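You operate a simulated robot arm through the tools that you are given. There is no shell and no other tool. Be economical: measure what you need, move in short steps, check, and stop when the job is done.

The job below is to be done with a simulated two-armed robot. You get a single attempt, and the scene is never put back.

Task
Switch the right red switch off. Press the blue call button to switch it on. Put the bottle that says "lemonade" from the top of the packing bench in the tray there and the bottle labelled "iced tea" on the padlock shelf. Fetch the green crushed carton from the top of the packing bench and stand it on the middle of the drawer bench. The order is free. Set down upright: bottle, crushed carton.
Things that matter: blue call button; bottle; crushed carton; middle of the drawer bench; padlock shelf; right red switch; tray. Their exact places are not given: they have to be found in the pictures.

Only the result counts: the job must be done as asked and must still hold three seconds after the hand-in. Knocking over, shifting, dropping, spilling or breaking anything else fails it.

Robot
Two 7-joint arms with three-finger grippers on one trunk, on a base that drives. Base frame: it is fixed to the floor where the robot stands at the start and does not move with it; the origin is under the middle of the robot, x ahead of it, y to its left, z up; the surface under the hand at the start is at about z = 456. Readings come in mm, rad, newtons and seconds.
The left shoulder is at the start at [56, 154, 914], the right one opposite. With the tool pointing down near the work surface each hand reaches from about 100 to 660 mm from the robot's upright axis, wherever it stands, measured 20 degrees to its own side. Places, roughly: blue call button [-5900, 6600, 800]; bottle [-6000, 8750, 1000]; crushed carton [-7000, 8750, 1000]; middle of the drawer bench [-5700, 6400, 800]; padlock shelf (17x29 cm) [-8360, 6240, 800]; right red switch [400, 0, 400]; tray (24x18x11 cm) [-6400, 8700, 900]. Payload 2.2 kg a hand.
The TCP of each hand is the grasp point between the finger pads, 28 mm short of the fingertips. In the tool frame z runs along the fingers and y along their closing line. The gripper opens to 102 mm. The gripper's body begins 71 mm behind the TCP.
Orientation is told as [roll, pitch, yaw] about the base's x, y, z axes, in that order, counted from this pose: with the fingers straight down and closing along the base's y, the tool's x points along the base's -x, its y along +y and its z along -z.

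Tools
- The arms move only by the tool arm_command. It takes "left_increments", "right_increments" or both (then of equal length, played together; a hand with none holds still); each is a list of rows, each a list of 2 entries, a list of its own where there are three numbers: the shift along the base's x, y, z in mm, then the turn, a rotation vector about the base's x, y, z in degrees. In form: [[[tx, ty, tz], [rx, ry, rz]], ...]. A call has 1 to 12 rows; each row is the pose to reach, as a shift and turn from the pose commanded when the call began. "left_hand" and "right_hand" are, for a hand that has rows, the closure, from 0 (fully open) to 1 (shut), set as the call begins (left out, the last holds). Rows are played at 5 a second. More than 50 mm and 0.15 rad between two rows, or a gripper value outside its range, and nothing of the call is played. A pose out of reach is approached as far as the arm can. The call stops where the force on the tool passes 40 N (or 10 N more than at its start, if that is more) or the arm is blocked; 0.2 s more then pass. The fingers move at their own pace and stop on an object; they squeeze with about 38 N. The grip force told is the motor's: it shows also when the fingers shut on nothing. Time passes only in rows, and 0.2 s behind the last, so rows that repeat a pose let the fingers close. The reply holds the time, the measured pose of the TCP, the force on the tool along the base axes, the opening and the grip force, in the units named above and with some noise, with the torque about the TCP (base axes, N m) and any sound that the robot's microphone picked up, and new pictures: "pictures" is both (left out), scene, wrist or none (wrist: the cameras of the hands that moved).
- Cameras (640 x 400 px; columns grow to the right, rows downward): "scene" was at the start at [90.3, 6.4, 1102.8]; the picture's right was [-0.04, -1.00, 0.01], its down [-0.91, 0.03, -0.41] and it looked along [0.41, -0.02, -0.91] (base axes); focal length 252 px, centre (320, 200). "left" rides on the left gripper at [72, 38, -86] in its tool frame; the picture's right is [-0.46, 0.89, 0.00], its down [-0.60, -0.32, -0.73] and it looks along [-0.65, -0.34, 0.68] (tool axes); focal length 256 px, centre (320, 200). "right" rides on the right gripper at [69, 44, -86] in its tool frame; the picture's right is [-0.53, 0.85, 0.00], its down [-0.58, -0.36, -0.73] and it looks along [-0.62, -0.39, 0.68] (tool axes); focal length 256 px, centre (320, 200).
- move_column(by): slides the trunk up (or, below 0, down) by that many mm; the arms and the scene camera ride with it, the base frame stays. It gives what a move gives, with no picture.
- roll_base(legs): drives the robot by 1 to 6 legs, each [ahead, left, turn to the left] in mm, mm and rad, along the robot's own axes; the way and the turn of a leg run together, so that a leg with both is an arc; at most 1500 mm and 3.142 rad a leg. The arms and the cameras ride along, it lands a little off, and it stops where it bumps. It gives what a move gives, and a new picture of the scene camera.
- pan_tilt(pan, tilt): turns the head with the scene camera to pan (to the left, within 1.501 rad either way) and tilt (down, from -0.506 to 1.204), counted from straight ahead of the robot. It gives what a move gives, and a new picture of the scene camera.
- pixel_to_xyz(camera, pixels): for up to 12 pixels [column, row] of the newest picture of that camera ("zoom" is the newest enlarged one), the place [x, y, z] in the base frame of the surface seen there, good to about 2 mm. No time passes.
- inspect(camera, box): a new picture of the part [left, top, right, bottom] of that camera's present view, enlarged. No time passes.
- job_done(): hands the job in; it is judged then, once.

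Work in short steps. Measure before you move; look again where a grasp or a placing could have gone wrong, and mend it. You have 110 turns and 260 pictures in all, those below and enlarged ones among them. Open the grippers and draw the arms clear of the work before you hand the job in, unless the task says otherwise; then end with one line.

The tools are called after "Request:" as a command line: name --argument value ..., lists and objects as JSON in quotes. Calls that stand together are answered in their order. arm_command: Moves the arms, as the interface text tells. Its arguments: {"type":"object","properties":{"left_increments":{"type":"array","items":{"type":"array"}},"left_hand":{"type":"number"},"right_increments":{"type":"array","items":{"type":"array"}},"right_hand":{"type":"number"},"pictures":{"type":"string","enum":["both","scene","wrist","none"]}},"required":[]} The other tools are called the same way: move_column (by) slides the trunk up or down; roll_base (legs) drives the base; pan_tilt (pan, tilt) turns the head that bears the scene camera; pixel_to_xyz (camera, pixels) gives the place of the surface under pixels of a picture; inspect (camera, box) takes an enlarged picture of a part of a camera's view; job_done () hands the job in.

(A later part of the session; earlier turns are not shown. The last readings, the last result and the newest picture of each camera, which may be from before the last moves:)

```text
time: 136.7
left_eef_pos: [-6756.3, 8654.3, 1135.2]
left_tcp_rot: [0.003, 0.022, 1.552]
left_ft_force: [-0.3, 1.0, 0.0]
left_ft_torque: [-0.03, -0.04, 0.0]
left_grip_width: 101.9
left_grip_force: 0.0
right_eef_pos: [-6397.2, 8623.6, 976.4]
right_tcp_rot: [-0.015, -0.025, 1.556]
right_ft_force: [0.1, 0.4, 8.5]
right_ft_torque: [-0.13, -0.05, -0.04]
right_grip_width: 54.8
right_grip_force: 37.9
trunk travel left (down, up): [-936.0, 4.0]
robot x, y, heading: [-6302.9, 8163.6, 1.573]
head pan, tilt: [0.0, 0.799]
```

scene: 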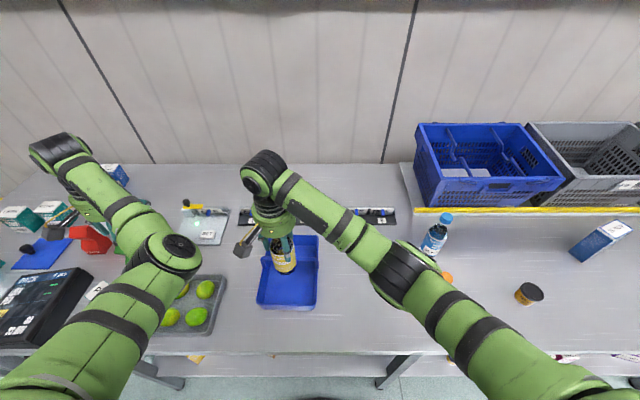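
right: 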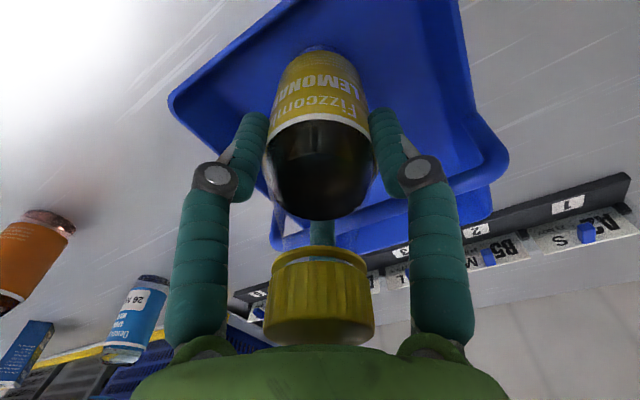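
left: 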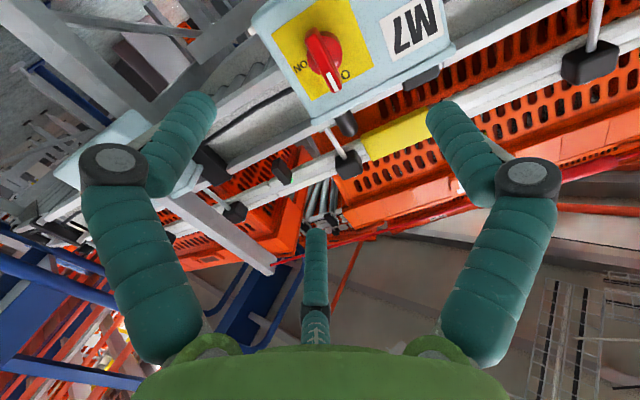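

It rests on the tray floor (+8.5 N). I open and rise.

Request:
arm_command --right_increments '[[[0, 0, 0], [0, 0, 0]], [[0, 0, 0], [0, 0, 0]], [[0, 0, 40], [0, 0, 0]], [[0, 0, 85], [0, 0, 0]], [[0, 0, 130], [0, 0, 0]], [[0, 0, 160], [0, 0, 0]], [[45, 0, 160], [0, 0, 0]], [[90, 0, 160], [0, 0, 0]], [[135, 0, 160], [0, 0, 0]], [[180, 0, 160], [0, 0, 0]]]' --right_hand 0 --pictures "both"

Request:
inspect --camera "scene" --box '[240, 210, 480, 340]'

```text
time: 138.9
left_eef_pos: [-6755.4, 8653.7, 1136.6]
left_tcp_rot: [0.004, 0.02, 1.549]
left_ft_force: [0.8, 0.0, 0.0]
left_ft_torque: [0.01, 0.02, -0.01]
left_grip_width: 102.1
left_grip_force: 0.0
right_eef_pos: [-6212.7, 8620.6, 1136.4]
right_tcp_rot: [-0.012, -0.024, 1.556]
right_ft_force: [0.1, 0.1, -0.4]
right_ft_torque: [0.02, 0.04, 0.01]
right_grip_width: 102.0
right_grip_force: 0.0
trunk travel left (down, up): [-936.0, 4.0]
robot x, y, heading: [-6305.6, 8161.5, 1.571]
head pan, tilt: [0.0, 0.799]
```

scene: 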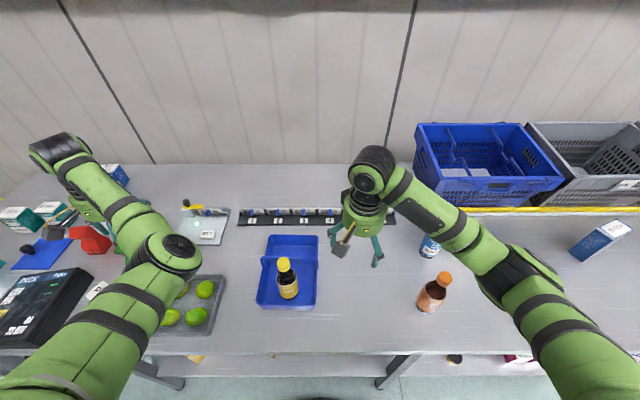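
right: 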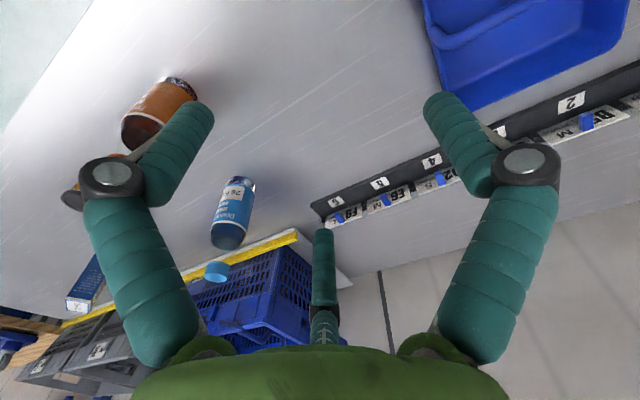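

```text
2.67 times, centred on (360, 275) of scene
```

zoom: 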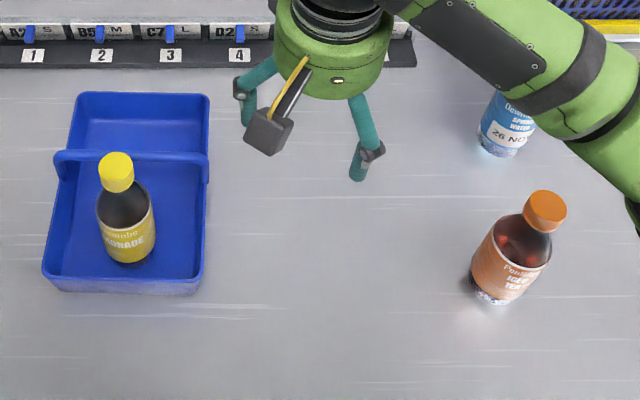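

Lemonade stands in the tray. Now the iced tea: I measure its cap.

Request:
pixel_to_xyz --camera "zoom" --pixels '[[545, 203], [527, 205], [564, 207], [547, 192], [543, 225], [508, 258], [475, 250], [540, 270], [505, 285]]'

```text
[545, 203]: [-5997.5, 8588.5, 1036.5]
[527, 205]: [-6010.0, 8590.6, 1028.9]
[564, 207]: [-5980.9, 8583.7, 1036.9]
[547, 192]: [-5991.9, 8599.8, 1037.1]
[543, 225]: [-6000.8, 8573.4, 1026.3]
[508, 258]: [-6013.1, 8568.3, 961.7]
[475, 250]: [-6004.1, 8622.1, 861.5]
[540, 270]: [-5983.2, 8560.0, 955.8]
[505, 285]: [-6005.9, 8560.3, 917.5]
```

Iced tea cap centre (-5996,8588), top 1036. I move the open right hand above it.

Request:
arm_command --right_increments '[[[44, -7, 0], [0, 0, 0]], [[88, -14, 0], [0, 0, 0]], [[132, -21, 0], [0, 0, 0]], [[176, -28, 0], [0, 0, 0]], [[217, -33, 0], [0, 0, 0]], [[217, -33, -40], [0, 0, 0]], [[217, -33, -70], [0, 0, 0]], [[217, -33, -70], [0, 0, 0]]]' --pictures "wrist"

Request:
inspect --camera "right" --box '[250, 50, 400, 200]'

```text
time: 140.7
left_eef_pos: [-6755.3, 8654.0, 1136.4]
left_tcp_rot: [0.004, 0.02, 1.55]
left_ft_force: [0.4, 0.2, -0.1]
left_ft_torque: [0.03, 0.01, 0.01]
left_grip_width: 102.1
left_grip_force: 0.0
right_eef_pos: [-5997.6, 8588.6, 1063.2]
right_tcp_rot: [-0.015, -0.024, 1.554]
right_ft_force: [-0.2, -0.2, 1.1]
right_ft_torque: [0.0, 0.05, 0.0]
right_grip_width: 102.0
right_grip_force: 0.1
trunk travel left (down, up): [-936.0, 4.0]
robot x, y, heading: [-6301.6, 8163.8, 1.574]
head pan, tilt: [0.0, 0.799]
```

right: 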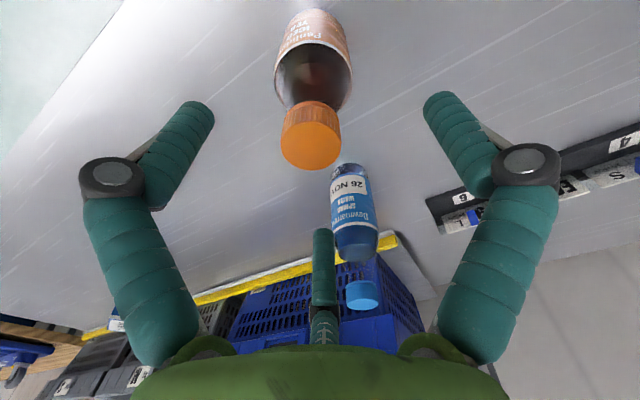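

```text
2.67 times, centred on (325, 125) of right
```

zoom: 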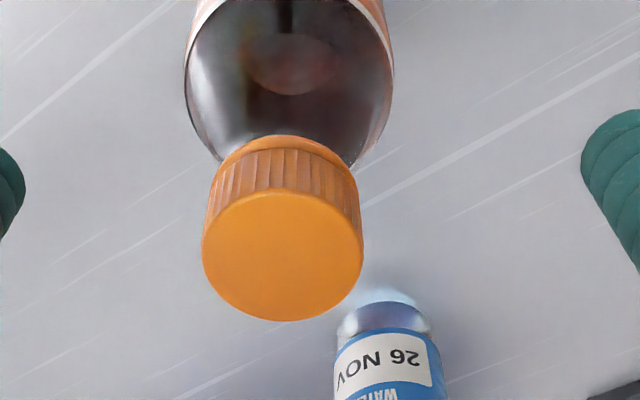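

Request:
pixel_to_xyz --camera "zoom" --pixels '[[283, 255], [210, 255], [356, 255], [283, 200], [283, 312]]'

```text
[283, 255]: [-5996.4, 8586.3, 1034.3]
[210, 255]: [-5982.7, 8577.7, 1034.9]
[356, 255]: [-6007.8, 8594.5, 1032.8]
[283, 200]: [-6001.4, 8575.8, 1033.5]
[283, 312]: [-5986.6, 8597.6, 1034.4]
```

Centre (-5995,8586), aligned. I descend 92 mm and close.

Request:
arm_command --right_increments '[[[2, -2, -30], [0, 0, 0]], [[2, -2, -60], [0, 0, 0]], [[2, -2, -80], [0, 0, 0]], [[2, -2, -91], [0, 0, 0]], [[2, -2, -91], [0, 0, 0]]]' --right_hand 0 --pictures "none"

Request:
arm_command --right_increments '[[[0, 0, 0], [0, 0, 0]], [[0, 0, 0], [0, 0, 0]], [[0, 0, 0], [0, 0, 0]], [[0, 0, 10], [0, 0, 0]], [[0, 0, 25], [0, 0, 0]], [[0, 0, 25], [0, 0, 0]]]' --right_hand 1 --pictures "wrist"

```text
time: 141.9
left_eef_pos: [-6756.0, 8654.8, 1134.7]
left_tcp_rot: [0.001, 0.021, 1.55]
left_ft_force: [-0.7, -0.1, 0.5]
left_ft_torque: [0.01, 0.0, 0.0]
left_grip_width: 101.9
left_grip_force: 0.1
right_eef_pos: [-5997.3, 8587.5, 973.0]
right_tcp_rot: [-0.016, -0.024, 1.554]
right_ft_force: [0.7, 0.1, -0.5]
right_ft_torque: [0.0, 0.0, 0.01]
right_grip_width: 101.7
right_grip_force: 0.1
trunk travel left (down, up): [-936.0, 4.0]
robot x, y, heading: [-6301.8, 8159.4, 1.571]
head pan, tilt: [0.0, 0.799]
```

```text
time: 143.3
left_eef_pos: [-6756.0, 8654.7, 1135.3]
left_tcp_rot: [0.003, 0.022, 1.549]
left_ft_force: [-0.3, 0.2, -0.4]
left_ft_torque: [0.0, 0.01, 0.0]
left_grip_width: 102.1
left_grip_force: 0.1
right_eef_pos: [-5995.8, 8588.1, 998.2]
right_tcp_rot: [-0.015, -0.023, 1.556]
right_ft_force: [0.5, -0.9, -5.1]
right_ft_torque: [0.04, 0.01, -0.01]
right_grip_width: 54.9
right_grip_force: 38.2
trunk travel left (down, up): [-936.0, 4.0]
robot x, y, heading: [-6306.8, 8161.5, 1.567]
head pan, tilt: [0.0, 0.799]
```

right: 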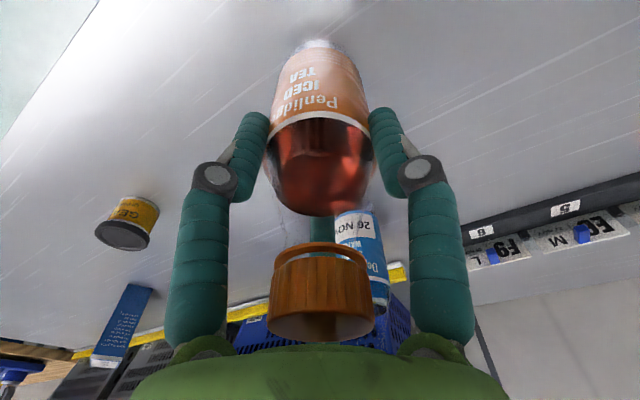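

Iced tea is held. I lift it to TCP ~1185 and draw it back, then strafe the base left 380 mm toward the green carton.

Request:
arm_command --right_increments '[[[0, 0, 40], [0, 0, 0]], [[0, 0, 80], [0, 0, 0]], [[0, 0, 120], [0, 0, 0]], [[0, -20, 155], [0, 0, 0]], [[0, -50, 187], [0, 0, 0]], [[0, -90, 187], [0, 0, 0]], [[0, -130, 187], [0, 0, 0]], [[0, -130, 187], [0, 0, 0]]]' --pictures "none"

Request:
roll_base --legs '[[-20, 0, 0], [0, 420, 0]]'

Request:
inspect --camera "left" --box '[0, 0, 640, 400]'

```text
time: 145.1
left_eef_pos: [-6756.1, 8655.9, 1134.6]
left_tcp_rot: [0.003, 0.024, 1.549]
left_ft_force: [0.5, -0.4, 0.1]
left_ft_torque: [-0.05, 0.0, 0.0]
left_grip_width: 102.0
left_grip_force: 0.0
right_eef_pos: [-5998.4, 8459.5, 1185.1]
right_tcp_rot: [-0.014, -0.024, 1.555]
right_ft_force: [0.1, 0.8, -4.6]
right_ft_torque: [-0.02, 0.0, 0.02]
right_grip_width: 55.0
right_grip_force: 38.2
trunk travel left (down, up): [-936.0, 4.0]
robot x, y, heading: [-6304.3, 8163.0, 1.576]
head pan, tilt: [0.0, 0.799]
```

```text
time: 148.0
left_eef_pos: [-7165.7, 8639.1, 1136.8]
left_tcp_rot: [0.003, 0.022, 1.542]
left_ft_force: [0.6, 0.5, -0.2]
left_ft_torque: [-0.01, 0.01, -0.01]
left_grip_width: 101.9
left_grip_force: 0.1
right_eef_pos: [-6408.0, 8439.6, 1184.5]
right_tcp_rot: [-0.011, -0.023, 1.546]
right_ft_force: [-0.2, -0.7, -4.0]
right_ft_torque: [0.02, 0.01, 0.01]
right_grip_width: 55.0
right_grip_force: 38.3
trunk travel left (down, up): [-936.0, 4.0]
robot x, y, heading: [-6717.6, 8143.8, 1.566]
head pan, tilt: [0.0, 0.799]
```

scene: 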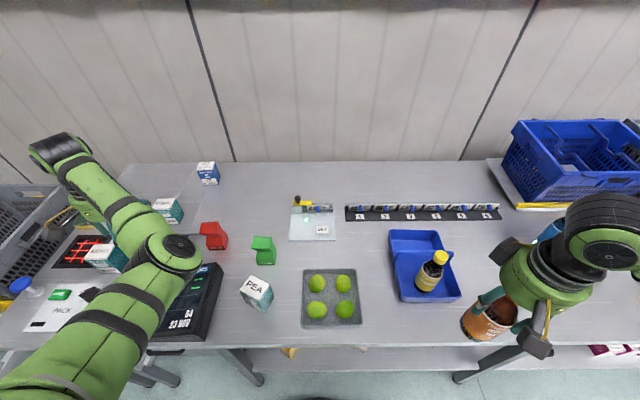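

```text
1.00 times, centred on (320, 200) of left (not enlarged: the box is as wide or as high as the picture)
```

zoom: 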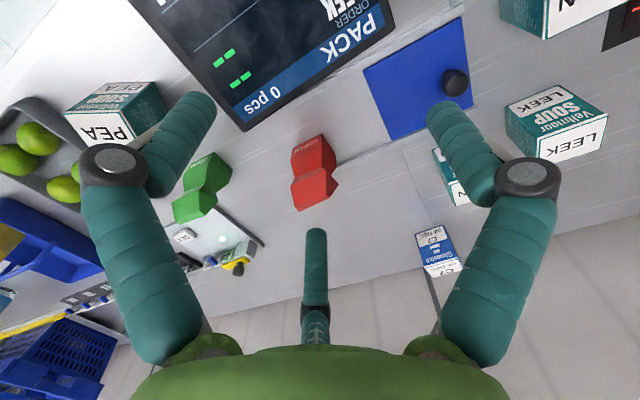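

The green crushed carton is at scene (263,250). I zoom and measure it.

Request:
inspect --camera "scene" --box '[190, 205, 310, 295]'

Request:
pixel_to_xyz --camera "zoom" --pixels '[[390, 180], [350, 170], [430, 165], [380, 225], [450, 225], [390, 205], [400, 255], [355, 305], [440, 300], [400, 300], [350, 190], [345, 245]]'

```text
4.44 times, centred on (250, 250) of scene
```

zoom: 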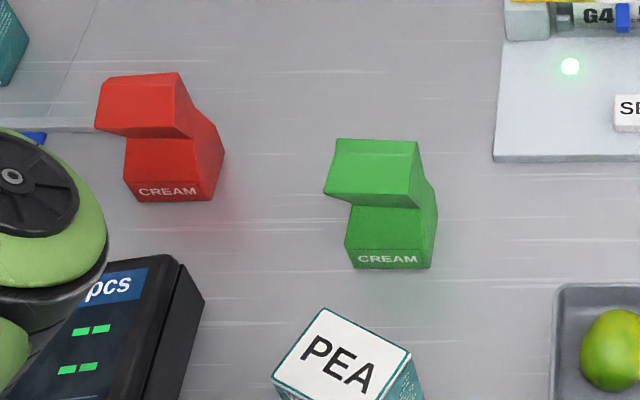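

```text
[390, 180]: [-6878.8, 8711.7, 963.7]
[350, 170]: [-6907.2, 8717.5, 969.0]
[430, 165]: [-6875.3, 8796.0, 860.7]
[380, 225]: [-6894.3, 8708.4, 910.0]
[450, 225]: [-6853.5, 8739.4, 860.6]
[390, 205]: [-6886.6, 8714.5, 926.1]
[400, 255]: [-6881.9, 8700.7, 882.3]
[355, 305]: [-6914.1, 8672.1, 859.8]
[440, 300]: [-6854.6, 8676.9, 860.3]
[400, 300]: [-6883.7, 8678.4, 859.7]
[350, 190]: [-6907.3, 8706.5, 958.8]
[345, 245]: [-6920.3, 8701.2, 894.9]
```

The carton's profile is extruded along x, so I'll grip its flat sides along x. I bring the open left hand above it at (-6888,8725).

Request:
arm_command --left_increments '[[[46, 8, 0], [0, 0, 0]], [[92, 17, 0], [0, 0, 0]], [[138, 26, 0], [0, 0, 0]], [[184, 36, 0], [0, 0, 0]], [[230, 46, 0], [0, 0, 0]], [[274, 56, 0], [0, 0, 0]], [[278, 66, -20], [0, 0, 0]], [[278, 66, -40], [0, 0, 0]], [[278, 66, -40], [0, 0, 0]]]' --left_hand 0 --pictures "both"

Request:
inspect --camera "left" --box '[220, 0, 420, 140]'

```text
time: 150.0
left_eef_pos: [-6894.4, 8707.5, 1097.2]
left_tcp_rot: [0.007, 0.02, 1.548]
left_ft_force: [-0.2, 0.3, 0.9]
left_ft_torque: [0.02, -0.01, -0.03]
left_grip_width: 102.1
left_grip_force: 0.0
left hand out of reach, approached as far as the arm can: row 5, 6
right_eef_pos: [-6410.8, 8438.6, 1184.0]
right_tcp_rot: [-0.012, -0.023, 1.546]
right_ft_force: [-0.5, -1.2, -5.2]
right_ft_torque: [-0.01, 0.03, 0.04]
right_grip_width: 54.8
right_grip_force: 38.2
trunk travel left (down, up): [-936.0, 4.0]
robot x, y, heading: [-6715.3, 8146.7, 1.565]
head pan, tilt: [0.0, 0.799]
```

scene: 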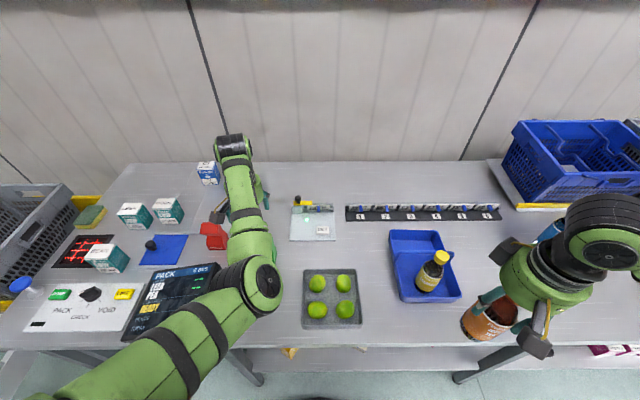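
left: 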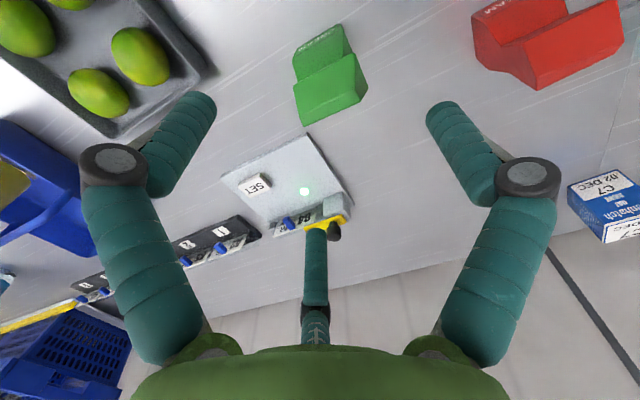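

```text
2.86 times, centred on (320, 70) of left
```

zoom: 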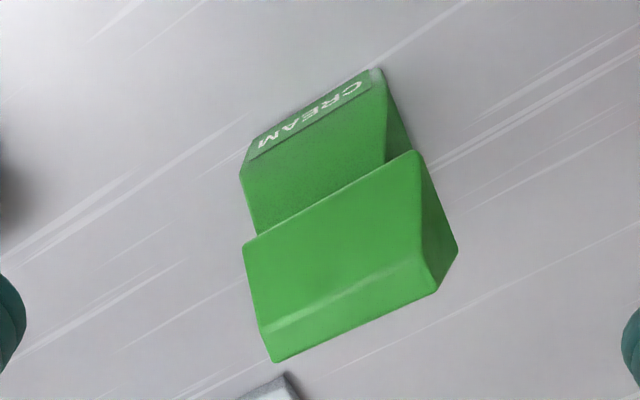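

Request:
pixel_to_xyz --camera "zoom" --pixels '[[335, 220], [250, 250], [412, 160], [270, 350], [430, 285], [345, 275], [350, 310], [440, 230], [385, 120], [310, 130], [265, 190], [345, 240]]'

```text
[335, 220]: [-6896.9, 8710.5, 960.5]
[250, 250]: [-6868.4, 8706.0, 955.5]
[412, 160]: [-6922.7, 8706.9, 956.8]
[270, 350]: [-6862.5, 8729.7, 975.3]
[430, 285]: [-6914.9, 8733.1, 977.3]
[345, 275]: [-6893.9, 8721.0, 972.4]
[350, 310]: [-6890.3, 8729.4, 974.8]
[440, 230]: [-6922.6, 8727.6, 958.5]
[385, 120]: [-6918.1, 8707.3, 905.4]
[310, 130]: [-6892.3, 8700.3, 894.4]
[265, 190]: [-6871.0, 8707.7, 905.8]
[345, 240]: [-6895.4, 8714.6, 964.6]
```

Upper block spans x -6922..-6863, y 8706..~8750, top z 977. I descend to TCP (-6893,8724,945).

Request:
arm_command --left_increments '[[[1, 16, -20], [0, 0, 0]], [[1, 16, -60], [0, 0, 0]], [[1, 16, -100], [0, 0, 0]], [[1, 16, -130], [0, 0, 0]], [[1, 16, -152], [0, 0, 0]], [[1, 16, -152], [0, 0, 0]]]' --left_hand 0 --pictures "wrist"

```text
time: 151.4
left_eef_pos: [-6889.8, 8721.6, 942.2]
left_tcp_rot: [0.005, 0.022, 1.543]
left_ft_force: [-0.2, -0.6, -0.6]
left_ft_torque: [0.02, 0.01, 0.0]
left_grip_width: 101.8
left_grip_force: 0.1
right_eef_pos: [-6409.4, 8437.6, 1184.4]
right_tcp_rot: [-0.014, -0.023, 1.546]
right_ft_force: [-0.9, -0.5, -4.7]
right_ft_torque: [-0.02, 0.01, 0.01]
right_grip_width: 55.1
right_grip_force: 38.0
trunk travel left (down, up): [-936.0, 4.0]
robot x, y, heading: [-6718.9, 8144.0, 1.564]
head pan, tilt: [0.0, 0.799]
```

left: 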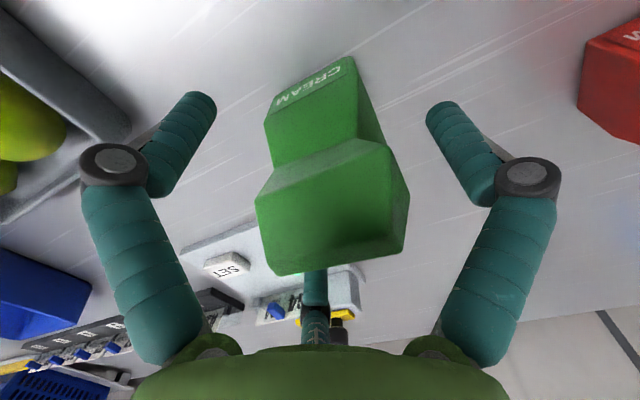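

The block is centred between the fingers. I close and lift 30 mm.

Request:
arm_command --left_increments '[[[0, 0, 0], [0, 0, 0]], [[0, 0, 0], [0, 0, 0]], [[0, 0, 0], [0, 0, 0]], [[0, 0, 10], [0, 0, 0]], [[0, 0, 30], [0, 0, 0]], [[0, 0, 30], [0, 0, 0]]]' --left_hand 1 --pictures "wrist"

```text
time: 152.8
left_eef_pos: [-6888.9, 8720.4, 971.9]
left_tcp_rot: [0.004, 0.023, 1.544]
left_ft_force: [-0.6, 0.4, 0.0]
left_ft_torque: [-0.02, 0.02, -0.04]
left_grip_width: 42.5
left_grip_force: 37.4
right_eef_pos: [-6410.3, 8438.5, 1183.4]
right_tcp_rot: [-0.015, -0.023, 1.545]
right_ft_force: [-0.5, -0.1, -4.7]
right_ft_torque: [-0.02, 0.01, 0.01]
right_grip_width: 54.9
right_grip_force: 37.8
trunk travel left (down, up): [-936.0, 4.0]
robot x, y, heading: [-6717.5, 8142.6, 1.564]
head pan, tilt: [0.0, 0.799]
```

left: 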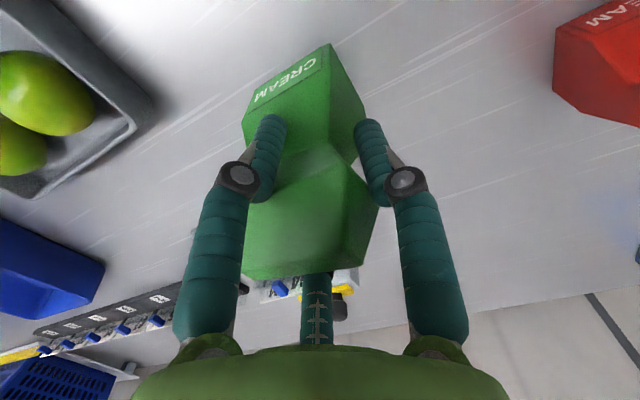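

Width 42.5 mm and no weight measured: doubtful. I measure where the carton is now.

Request:
pixel_to_xyz --camera "left" --pixels '[[285, 80], [325, 48], [250, 125], [300, 115], [310, 160], [350, 200], [270, 230], [340, 240], [365, 120], [375, 210]]'

Request:
inspect --camera "scene" --box '[190, 190, 310, 280]'

Request:
inspect --camera "left" --box '[200, 30, 420, 310]'

```text
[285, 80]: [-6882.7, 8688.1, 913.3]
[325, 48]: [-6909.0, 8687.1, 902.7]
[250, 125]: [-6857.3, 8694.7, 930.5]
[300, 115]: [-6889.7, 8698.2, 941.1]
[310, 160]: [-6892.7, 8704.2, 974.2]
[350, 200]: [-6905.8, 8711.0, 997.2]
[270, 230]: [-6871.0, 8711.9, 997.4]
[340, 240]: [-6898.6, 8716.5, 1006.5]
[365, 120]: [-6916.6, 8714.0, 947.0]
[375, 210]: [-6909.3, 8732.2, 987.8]
```

```text
4.44 times, centred on (250, 235) of scene
```

zoom: 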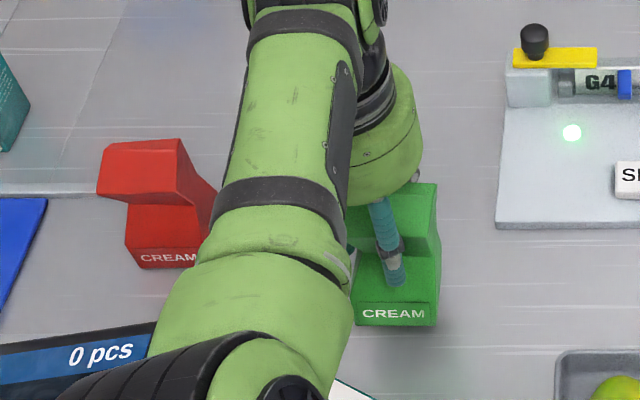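

```text
1.43 times, centred on (310, 170) of left
```

zoom: 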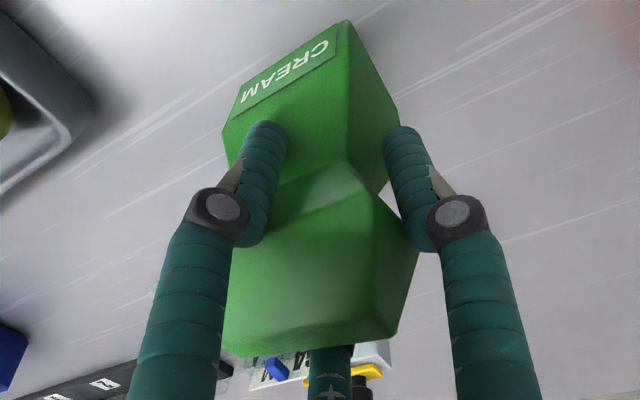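

The carton did rise by 30 mm (top now ~1007), so it is held and light. I lift it to TCP ~1150 and draw it back, then back the robot off the bench.

Request:
arm_command --left_increments '[[[0, 0, 40], [0, 0, 0]], [[0, 0, 80], [0, 0, 0]], [[0, 0, 120], [0, 0, 0]], [[0, -20, 160], [0, 0, 0]], [[0, -60, 180], [0, 0, 0]], [[0, -105, 180], [0, 0, 0]], [[0, -150, 180], [0, 0, 0]], [[0, -195, 180], [0, 0, 0]], [[0, -230, 180], [0, 0, 0]]]' --pictures "wrist"

Request:
roll_base --legs '[[-420, 0, 0]]'

```text
time: 154.8
left_eef_pos: [-6990.4, 8589.3, 1040.2]
left_tcp_rot: [0.174, -0.046, 1.611]
left_ft_force: [0.2, -0.8, -0.6]
left_ft_torque: [0.05, -0.01, 0.0]
left_grip_width: 41.6
left_grip_force: 37.9
left hand out of reach, approached as far as the arm can: row 4, 5, 6, 7, 8, 9
right_eef_pos: [-6412.3, 8435.2, 1184.4]
right_tcp_rot: [-0.015, -0.021, 1.547]
right_ft_force: [-0.6, -0.8, -4.6]
right_ft_torque: [0.03, -0.01, -0.01]
right_grip_width: 54.8
right_grip_force: 37.4
trunk travel left (down, up): [-936.0, 4.0]
robot x, y, heading: [-6718.7, 8145.7, 1.562]
head pan, tilt: [0.0, 0.799]
stopped in row 9 (left hand): the arm was blocked; the commanded pose is now the measured one
```

left: 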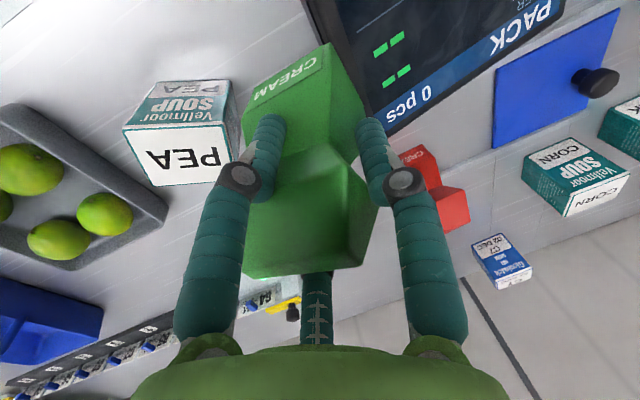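

```text
time: 157.4
left_eef_pos: [-6994.4, 8168.3, 1040.7]
left_tcp_rot: [0.176, -0.041, 1.624]
left_ft_force: [0.5, 0.0, -0.2]
left_ft_torque: [-0.04, -0.01, 0.01]
left_grip_width: 40.6
left_grip_force: 37.8
right_eef_pos: [-6414.8, 8023.0, 1183.2]
right_tcp_rot: [-0.015, -0.022, 1.557]
right_ft_force: [0.1, -0.4, -4.2]
right_ft_torque: [-0.02, -0.01, 0.0]
right_grip_width: 55.3
right_grip_force: 37.6
trunk travel left (down, up): [-936.0, 4.0]
robot x, y, heading: [-6720.4, 7724.7, 1.572]
head pan, tilt: [0.0, 0.799]
```

scene: 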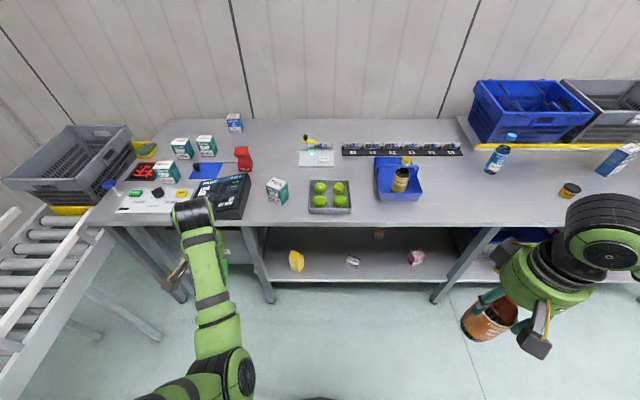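

Nothing on the bench was touched (PEA box, limes, red carton in place). I turn to face +x and look toward the drawer bench.

Request:
roll_base --legs '[[0, 0, -1.57]]'

Request:
pan_tilt --pan -0.75 --tilt 0.55

Request:
pixel_to_xyz --camera "scene" --pixels '[[320, 200], [200, 150], [250, 150], [300, 150], [350, 150], [400, 150], [300, 250], [400, 250], [350, 300], [250, 250]]'

```text
time: 161.7
left_eef_pos: [-6273.8, 7993.0, 1039.7]
left_tcp_rot: [0.176, -0.042, 0.046]
left_ft_force: [-0.3, -0.7, 0.3]
left_ft_torque: [0.02, 0.0, 0.04]
left_grip_width: 40.3
left_grip_force: 37.5
right_eef_pos: [-6424.7, 7413.4, 1184.2]
right_tcp_rot: [-0.016, -0.022, -0.02]
right_ft_force: [-0.1, -0.4, -5.4]
right_ft_torque: [0.02, 0.03, 0.0]
right_grip_width: 55.0
right_grip_force: 38.3
trunk travel left (down, up): [-936.0, 4.0]
robot x, y, heading: [-6721.0, 7722.3, -0.005]
head pan, tilt: [0.0, 0.799]
```

scene: 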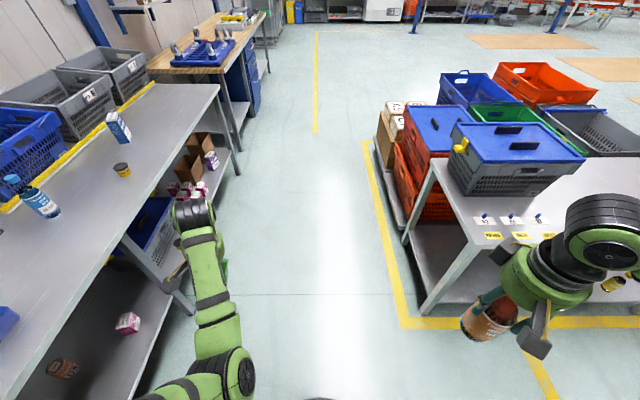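

```text
time: 162.8
left_eef_pos: [-6273.2, 7992.7, 1040.1]
left_tcp_rot: [0.177, -0.041, 0.044]
left_ft_force: [-0.8, -0.1, 0.2]
left_ft_torque: [0.01, -0.02, 0.01]
left_grip_width: 40.2
left_grip_force: 37.6
right_eef_pos: [-6424.8, 7413.8, 1183.3]
right_tcp_rot: [-0.016, -0.023, -0.02]
right_ft_force: [-0.6, -0.4, -3.6]
right_ft_torque: [0.02, 0.01, -0.01]
right_grip_width: 54.9
right_grip_force: 38.4
trunk travel left (down, up): [-936.0, 4.0]
robot x, y, heading: [-6723.2, 7727.2, -0.007]
head pan, tilt: [-0.75, 0.55]
```

scene: 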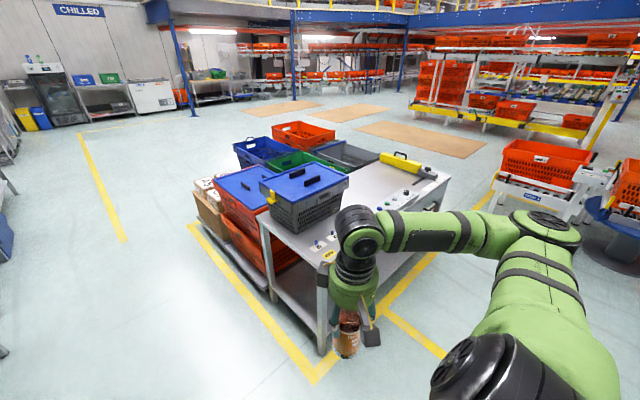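

```text
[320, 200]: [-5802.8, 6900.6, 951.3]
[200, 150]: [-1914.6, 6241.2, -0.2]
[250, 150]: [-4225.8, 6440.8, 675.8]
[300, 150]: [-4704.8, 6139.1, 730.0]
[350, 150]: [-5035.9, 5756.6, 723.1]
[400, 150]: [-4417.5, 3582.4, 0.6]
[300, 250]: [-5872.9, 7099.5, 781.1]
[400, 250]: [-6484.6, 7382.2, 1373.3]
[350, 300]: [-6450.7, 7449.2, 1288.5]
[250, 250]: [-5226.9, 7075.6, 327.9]
```

The drawer bench's west side is free. I strafe right 1270 mm to stand west of it, then look at its top.

Request:
roll_base --legs '[[0, -1250, 0]]'

Request:
pan_tilt --pan 0 --tilt 0.7

Request:
inspect --camera "scene" --box '[120, 80, 520, 330]'

```text
time: 169.1
left_eef_pos: [-6276.1, 6734.5, 1040.8]
left_tcp_rot: [0.174, -0.041, 0.052]
left_ft_force: [-0.5, 0.2, 0.0]
left_ft_torque: [-0.07, 0.01, -0.01]
left_grip_width: 39.6
left_grip_force: 37.7
right_eef_pos: [-6424.4, 6153.4, 1184.0]
right_tcp_rot: [-0.017, -0.023, -0.015]
right_ft_force: [-0.1, 0.5, -4.5]
right_ft_torque: [-0.01, 0.01, 0.01]
right_grip_width: 55.0
right_grip_force: 38.4
trunk travel left (down, up): [-936.0, 4.0]
robot x, y, heading: [-6723.5, 6460.7, 0.002]
head pan, tilt: [-0.75, 0.55]
```

scene: 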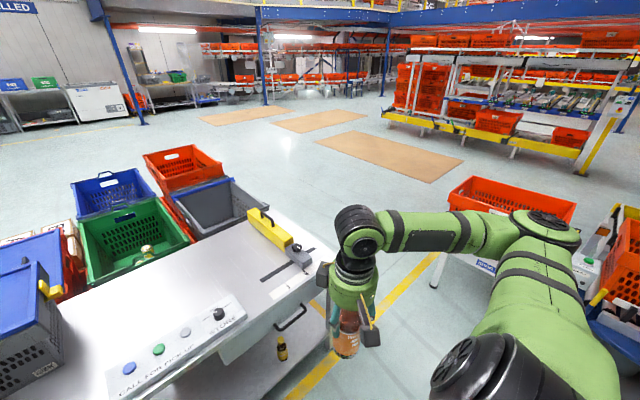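

```text
time: 170.2
left_eef_pos: [-6277.9, 6733.2, 1040.4]
left_tcp_rot: [0.177, -0.041, 0.051]
left_ft_force: [0.3, 0.2, 0.2]
left_ft_torque: [0.01, -0.03, 0.02]
left_grip_width: 40.2
left_grip_force: 38.0
right_eef_pos: [-6422.8, 6153.6, 1183.0]
right_tcp_rot: [-0.015, -0.02, -0.015]
right_ft_force: [0.8, 0.0, -4.3]
right_ft_torque: [0.01, 0.0, -0.01]
right_grip_width: 54.8
right_grip_force: 37.7
trunk travel left (down, up): [-936.0, 4.0]
robot x, y, heading: [-6723.6, 6459.8, 0.005]
head pan, tilt: [0.0, 0.7]
```

scene: 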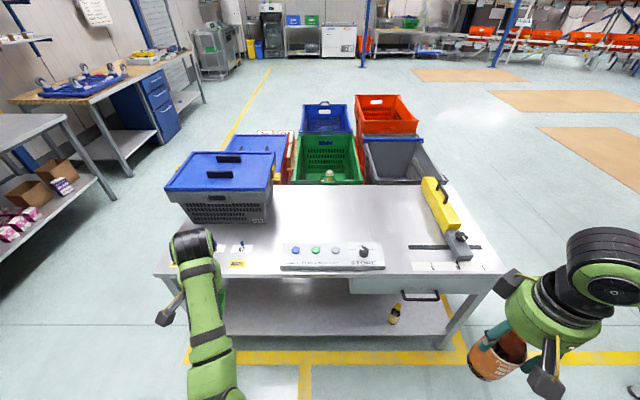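

```text
1.60 times, centred on (320, 205) of scene
```

zoom: 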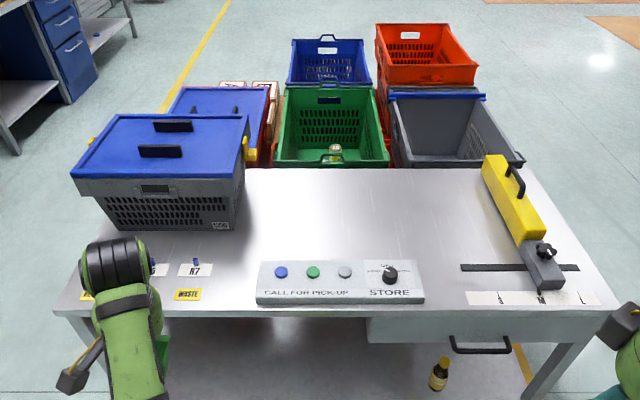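

The strip carries blue, green and grey buttons and a dial. I measure bench corners, button and middle.

Request:
pixel_to_xyz --camera "zoom" --pixels '[[281, 272], [313, 272], [262, 300], [60, 312], [612, 305], [250, 172], [520, 170], [340, 220], [340, 175], [160, 225], [260, 265], [510, 220]]'

Request:
inspect --camera "scene" --box '[270, 230, 400, 290]'

```text
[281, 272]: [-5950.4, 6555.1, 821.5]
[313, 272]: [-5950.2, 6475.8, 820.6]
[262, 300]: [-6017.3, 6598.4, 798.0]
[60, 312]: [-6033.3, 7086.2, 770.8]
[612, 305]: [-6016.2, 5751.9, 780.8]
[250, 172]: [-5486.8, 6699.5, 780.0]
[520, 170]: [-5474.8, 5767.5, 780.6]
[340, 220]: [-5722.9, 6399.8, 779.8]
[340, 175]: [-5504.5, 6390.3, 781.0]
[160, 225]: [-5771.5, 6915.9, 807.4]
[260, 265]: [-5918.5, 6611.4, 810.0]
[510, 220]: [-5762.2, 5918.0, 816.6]
```

```text
4.92 times, centred on (335, 260) of scene
```

zoom: 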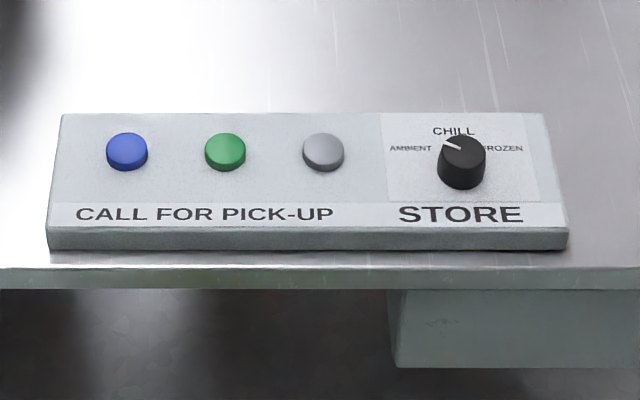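

The bench middle is about (-5750,6415). While still clear of the bench, I straighten the left hand (roll 0.176) and extend it forward to where it'll be needed.

Request:
arm_command --left_increments '[[[25, -10, 10], [-2, 0.5, -0.5]], [[50, -25, 20], [-4, 1, -1]], [[75, -45, 30], [-6, 1.5, -1.5]], [[100, -65, 40], [-8, 2.5, -2]], [[120, -85, 40], [-10, 3.5, -2.9]], [[140, -110, 40], [-10, 3.5, -2.9]], [[140, -134, 40], [-10, 3.5, -2.9]], [[140, -134, 40], [-10, 3.5, -2.9]]]' --pictures "both"

```text
time: 172.0
left_eef_pos: [-6136.2, 6599.3, 1079.7]
left_tcp_rot: [0.002, 0.024, 0.004]
left_ft_force: [-0.4, 0.6, -0.4]
left_ft_torque: [0.02, 0.01, 0.02]
left_grip_width: 39.6
left_grip_force: 37.9
right_eef_pos: [-6423.1, 6153.7, 1183.9]
right_tcp_rot: [-0.014, -0.022, -0.015]
right_ft_force: [1.0, 0.1, -4.4]
right_ft_torque: [0.0, 0.02, 0.03]
right_grip_width: 54.9
right_grip_force: 38.3
trunk travel left (down, up): [-936.0, 4.0]
robot x, y, heading: [-6720.7, 6459.6, 0.007]
head pan, tilt: [0.0, 0.7]
```

scene: 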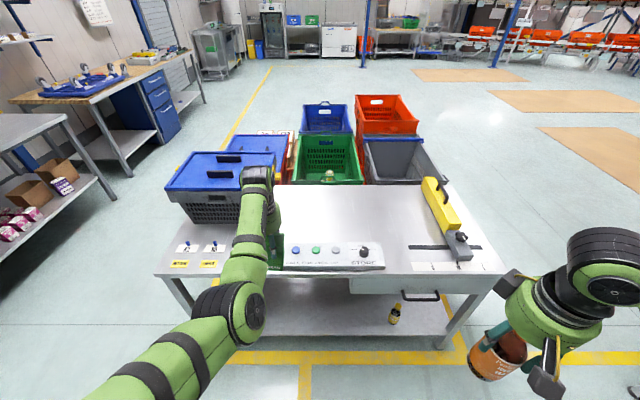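
left: 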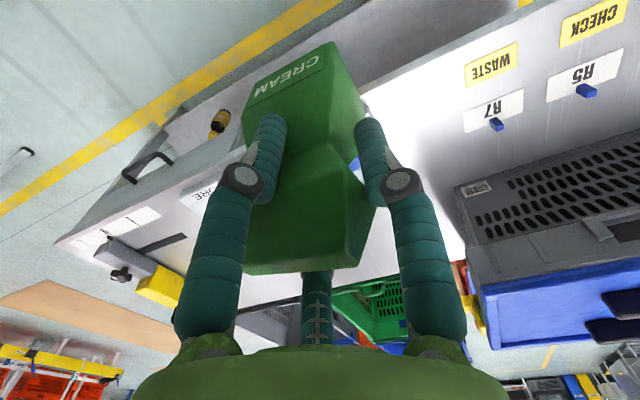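

Upright now. I strafe right 188 mm and advance 383 mm; everything carried is above z 990.

Request:
roll_base --legs '[[0, -188, 0], [378, 0, -0.005]]'

Request:
move_column --by -120

Request:
inspect --camera "left" --box '[0, 0, 640, 400]'

```text
time: 175.5
left_eef_pos: [-5759.0, 6407.5, 1080.7]
left_tcp_rot: [0.003, 0.023, -0.009]
left_ft_force: [0.0, -0.1, 0.1]
left_ft_torque: [0.02, -0.01, -0.02]
left_grip_width: 39.8
left_grip_force: 37.8
right_eef_pos: [-6052.4, 5963.8, 1184.9]
right_tcp_rot: [-0.016, -0.021, -0.023]
right_ft_force: [-0.4, 1.1, -4.4]
right_ft_torque: [0.04, -0.02, 0.01]
right_grip_width: 54.9
right_grip_force: 38.2
trunk travel left (down, up): [-936.0, 4.0]
robot x, y, heading: [-6343.9, 6274.7, -0.01]
head pan, tilt: [0.0, 0.7]
```

scene: 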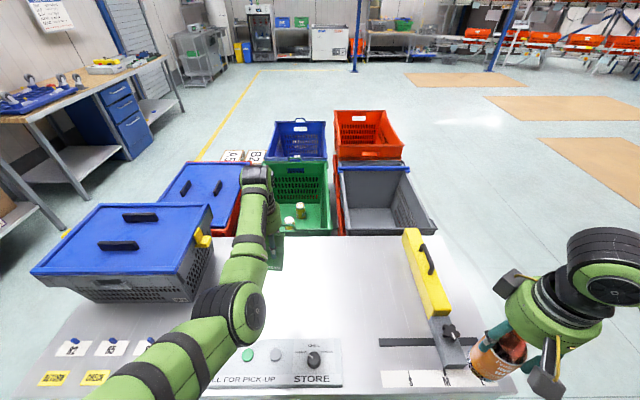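

```text
time: 177.0
left_eef_pos: [-5757.5, 6408.4, 959.4]
left_tcp_rot: [0.002, 0.024, -0.009]
left_ft_force: [0.8, 0.5, 0.1]
left_ft_torque: [-0.01, -0.01, 0.0]
left_grip_width: 39.6
left_grip_force: 37.8
right_eef_pos: [-6049.4, 5964.1, 1064.7]
right_tcp_rot: [-0.016, -0.023, -0.025]
right_ft_force: [-0.6, -0.1, -4.5]
right_ft_torque: [-0.02, -0.02, -0.02]
right_grip_width: 55.1
right_grip_force: 38.3
trunk travel left (down, up): [-816.0, 124.0]
robot x, y, heading: [-6344.6, 6270.3, -0.012]
head pan, tilt: [0.0, 0.7]
```

```text
1.00 times, centred on (320, 200) of left (not enlarged: the box is as wide or as high as the picture)
```

zoom: 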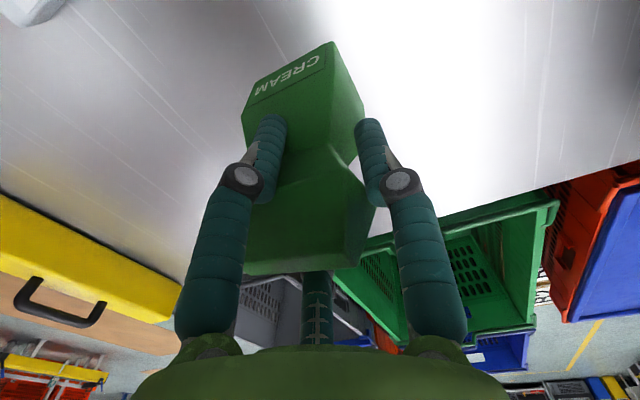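

Above the middle. I measure the carton's front face to check its lean and its bottom height.

Request:
pixel_to_xyz --camera "zoom" --pixels '[[325, 46], [246, 112], [300, 70], [320, 110], [270, 105], [330, 45], [255, 90], [345, 150], [335, 190]]'

```text
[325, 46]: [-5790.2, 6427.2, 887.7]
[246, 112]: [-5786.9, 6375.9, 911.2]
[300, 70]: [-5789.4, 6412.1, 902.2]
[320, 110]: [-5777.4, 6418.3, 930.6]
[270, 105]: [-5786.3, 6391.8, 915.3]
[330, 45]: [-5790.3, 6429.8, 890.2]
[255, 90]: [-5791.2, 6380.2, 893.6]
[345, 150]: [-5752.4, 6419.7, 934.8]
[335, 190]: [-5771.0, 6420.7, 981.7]
```

The carton seems upright, having slid about 8 mm down in the grip; bottom ≈ TCP-90. I lower by 78 mm, then feel for contact.

Request:
arm_command --left_increments '[[[0, 0, -30], [0, 0, 0]], [[0, 0, -55], [0, 0, 0]], [[0, 0, -70], [0, 0, 0]], [[0, 0, -78], [0, 0, 0]], [[0, 0, -78], [0, 0, 0]]]' --pictures "wrist"

```text
time: 178.2
left_eef_pos: [-5757.2, 6408.9, 881.5]
left_tcp_rot: [0.004, 0.027, -0.007]
left_ft_force: [-0.3, -0.3, -0.9]
left_ft_torque: [-0.01, 0.05, 0.01]
left_grip_width: 39.4
left_grip_force: 37.8
right_eef_pos: [-6050.0, 5964.0, 1064.3]
right_tcp_rot: [-0.015, -0.02, -0.024]
right_ft_force: [1.3, -0.7, -4.9]
right_ft_torque: [0.0, -0.02, -0.02]
right_grip_width: 54.9
right_grip_force: 38.0
trunk travel left (down, up): [-816.0, 124.0]
robot x, y, heading: [-6346.0, 6275.4, -0.007]
head pan, tilt: [0.0, 0.7]
```

left: 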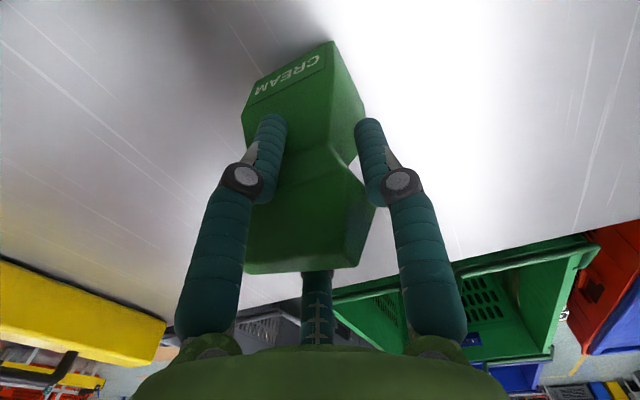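

Request:
arm_command --left_increments '[[[0, 0, -3], [0, 0, 0]], [[0, 0, -6], [0, 0, 0]], [[0, 0, -6], [0, 0, 0]]]' --pictures "none"

Request:
pixel_to_xyz --camera "left" --pixels '[[325, 46], [255, 90], [300, 70], [300, 20], [240, 60], [310, 43]]'

```text
time: 179.0
left_eef_pos: [-5758.0, 6408.6, 875.7]
left_tcp_rot: [0.004, 0.023, -0.009]
left_ft_force: [0.2, 0.1, -0.7]
left_ft_torque: [-0.02, 0.02, -0.03]
left_grip_width: 39.4
left_grip_force: 38.1
right_eef_pos: [-6050.8, 5964.5, 1064.0]
right_tcp_rot: [-0.016, -0.021, -0.025]
right_ft_force: [0.2, 1.0, -4.2]
right_ft_torque: [-0.04, 0.03, 0.02]
right_grip_width: 55.0
right_grip_force: 37.5
trunk travel left (down, up): [-816.0, 124.0]
robot x, y, heading: [-6344.9, 6275.0, -0.003]
head pan, tilt: [0.0, 0.7]
```

```text
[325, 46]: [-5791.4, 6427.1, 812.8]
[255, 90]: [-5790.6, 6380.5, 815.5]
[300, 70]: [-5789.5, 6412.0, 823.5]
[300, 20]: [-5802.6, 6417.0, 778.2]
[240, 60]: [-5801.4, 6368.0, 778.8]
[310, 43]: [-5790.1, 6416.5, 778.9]
```

No contact yet at 875.7. I look closer at the carton's lower edge to judge tilt and height.

Request:
inspect --camera "left" --box '[220, 20, 400, 160]'

Request:
pixel_to_xyz --camera "zoom" --pixels '[[385, 85], [95, 245], [105, 290], [80, 320], [395, 95], [300, 200], [250, 180], [370, 100], [500, 280], [440, 200], [380, 140], [330, 120]]'

```text
2.86 times, centred on (310, 90) of left
```

zoom: 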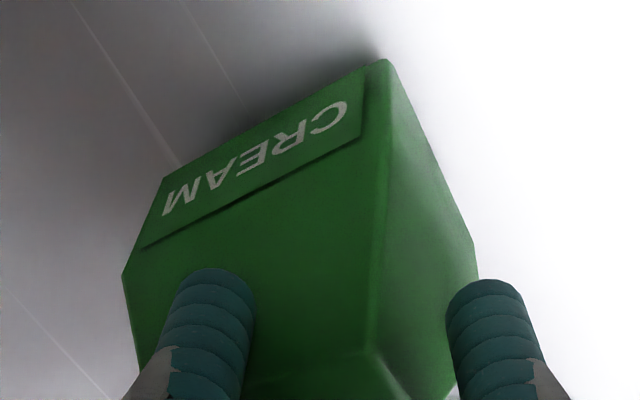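

```text
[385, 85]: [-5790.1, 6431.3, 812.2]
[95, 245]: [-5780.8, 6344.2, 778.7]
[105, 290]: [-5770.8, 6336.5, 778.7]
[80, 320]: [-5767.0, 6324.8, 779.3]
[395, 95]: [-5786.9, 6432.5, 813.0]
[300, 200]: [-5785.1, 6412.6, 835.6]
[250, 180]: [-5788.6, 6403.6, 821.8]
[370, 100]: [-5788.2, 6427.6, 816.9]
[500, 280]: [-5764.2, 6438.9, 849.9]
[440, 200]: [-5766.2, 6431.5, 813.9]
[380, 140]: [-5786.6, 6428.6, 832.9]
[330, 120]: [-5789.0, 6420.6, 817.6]
```

Request:
pixel_to_xyz --camera "zoom" --pixels '[[386, 66], [398, 90], [415, 125], [430, 155], [448, 192], [465, 230], [360, 75], [300, 100], [240, 130], [175, 165], [472, 262], [126, 275]]'

```text
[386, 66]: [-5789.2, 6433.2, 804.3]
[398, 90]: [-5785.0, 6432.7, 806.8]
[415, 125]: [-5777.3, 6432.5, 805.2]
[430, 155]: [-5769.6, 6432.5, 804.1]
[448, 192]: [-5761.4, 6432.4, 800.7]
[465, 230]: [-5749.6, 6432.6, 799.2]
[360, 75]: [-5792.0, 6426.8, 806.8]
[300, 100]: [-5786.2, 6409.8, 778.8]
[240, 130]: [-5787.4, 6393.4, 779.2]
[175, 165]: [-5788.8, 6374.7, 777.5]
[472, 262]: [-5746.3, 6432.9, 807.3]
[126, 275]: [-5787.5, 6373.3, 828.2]
```

The carton leans about 8° (front edge 804, rear 799). I turn the hand -8° about y to level it and recheck.

Request:
arm_command --left_increments '[[[0, 0, 0], [0, -4, 0]], [[0, 0, 0], [0, -8, 0]], [[0, 0, 0], [0, -8, 0]]]' --pictures "none"

Request:
inspect --camera "left" --box '[220, 20, 400, 160]'

Request:
pixel_to_xyz --camera "zoom" --pixels '[[386, 66], [398, 90], [415, 125], [430, 155], [448, 192], [465, 230], [360, 77], [300, 110], [240, 140], [178, 175]]'

```text
time: 179.8
left_eef_pos: [-5757.3, 6408.1, 875.7]
left_tcp_rot: [0.003, -0.114, -0.008]
left_ft_force: [0.2, 0.5, -1.1]
left_ft_torque: [-0.02, -0.04, 0.0]
left_grip_width: 39.2
left_grip_force: 38.3
right_eef_pos: [-6049.5, 5964.8, 1064.2]
right_tcp_rot: [-0.016, -0.02, -0.025]
right_ft_force: [0.6, -0.7, -4.5]
right_ft_torque: [0.02, -0.01, -0.02]
right_grip_width: 54.7
right_grip_force: 38.4
trunk travel left (down, up): [-816.0, 124.0]
robot x, y, heading: [-6349.3, 6271.1, -0.005]
head pan, tilt: [0.0, 0.7]
```

```text
2.86 times, centred on (310, 90) of left
```

zoom: 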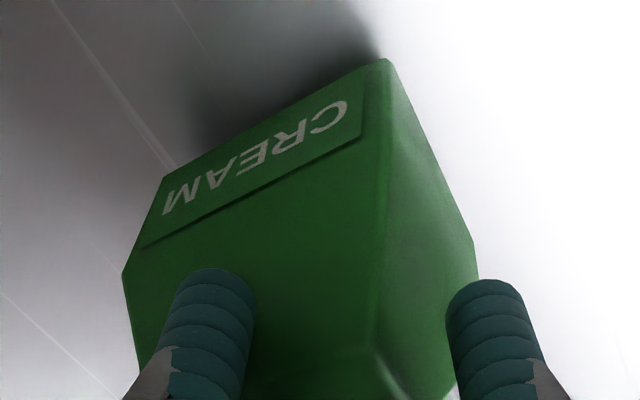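

```text
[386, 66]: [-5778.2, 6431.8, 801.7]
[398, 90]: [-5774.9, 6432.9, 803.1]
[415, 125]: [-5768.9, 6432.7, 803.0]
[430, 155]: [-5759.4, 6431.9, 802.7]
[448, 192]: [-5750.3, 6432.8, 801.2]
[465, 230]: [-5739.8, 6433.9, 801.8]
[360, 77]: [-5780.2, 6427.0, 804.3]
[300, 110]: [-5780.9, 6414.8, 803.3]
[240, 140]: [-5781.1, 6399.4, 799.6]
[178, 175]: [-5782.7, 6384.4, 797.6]
```

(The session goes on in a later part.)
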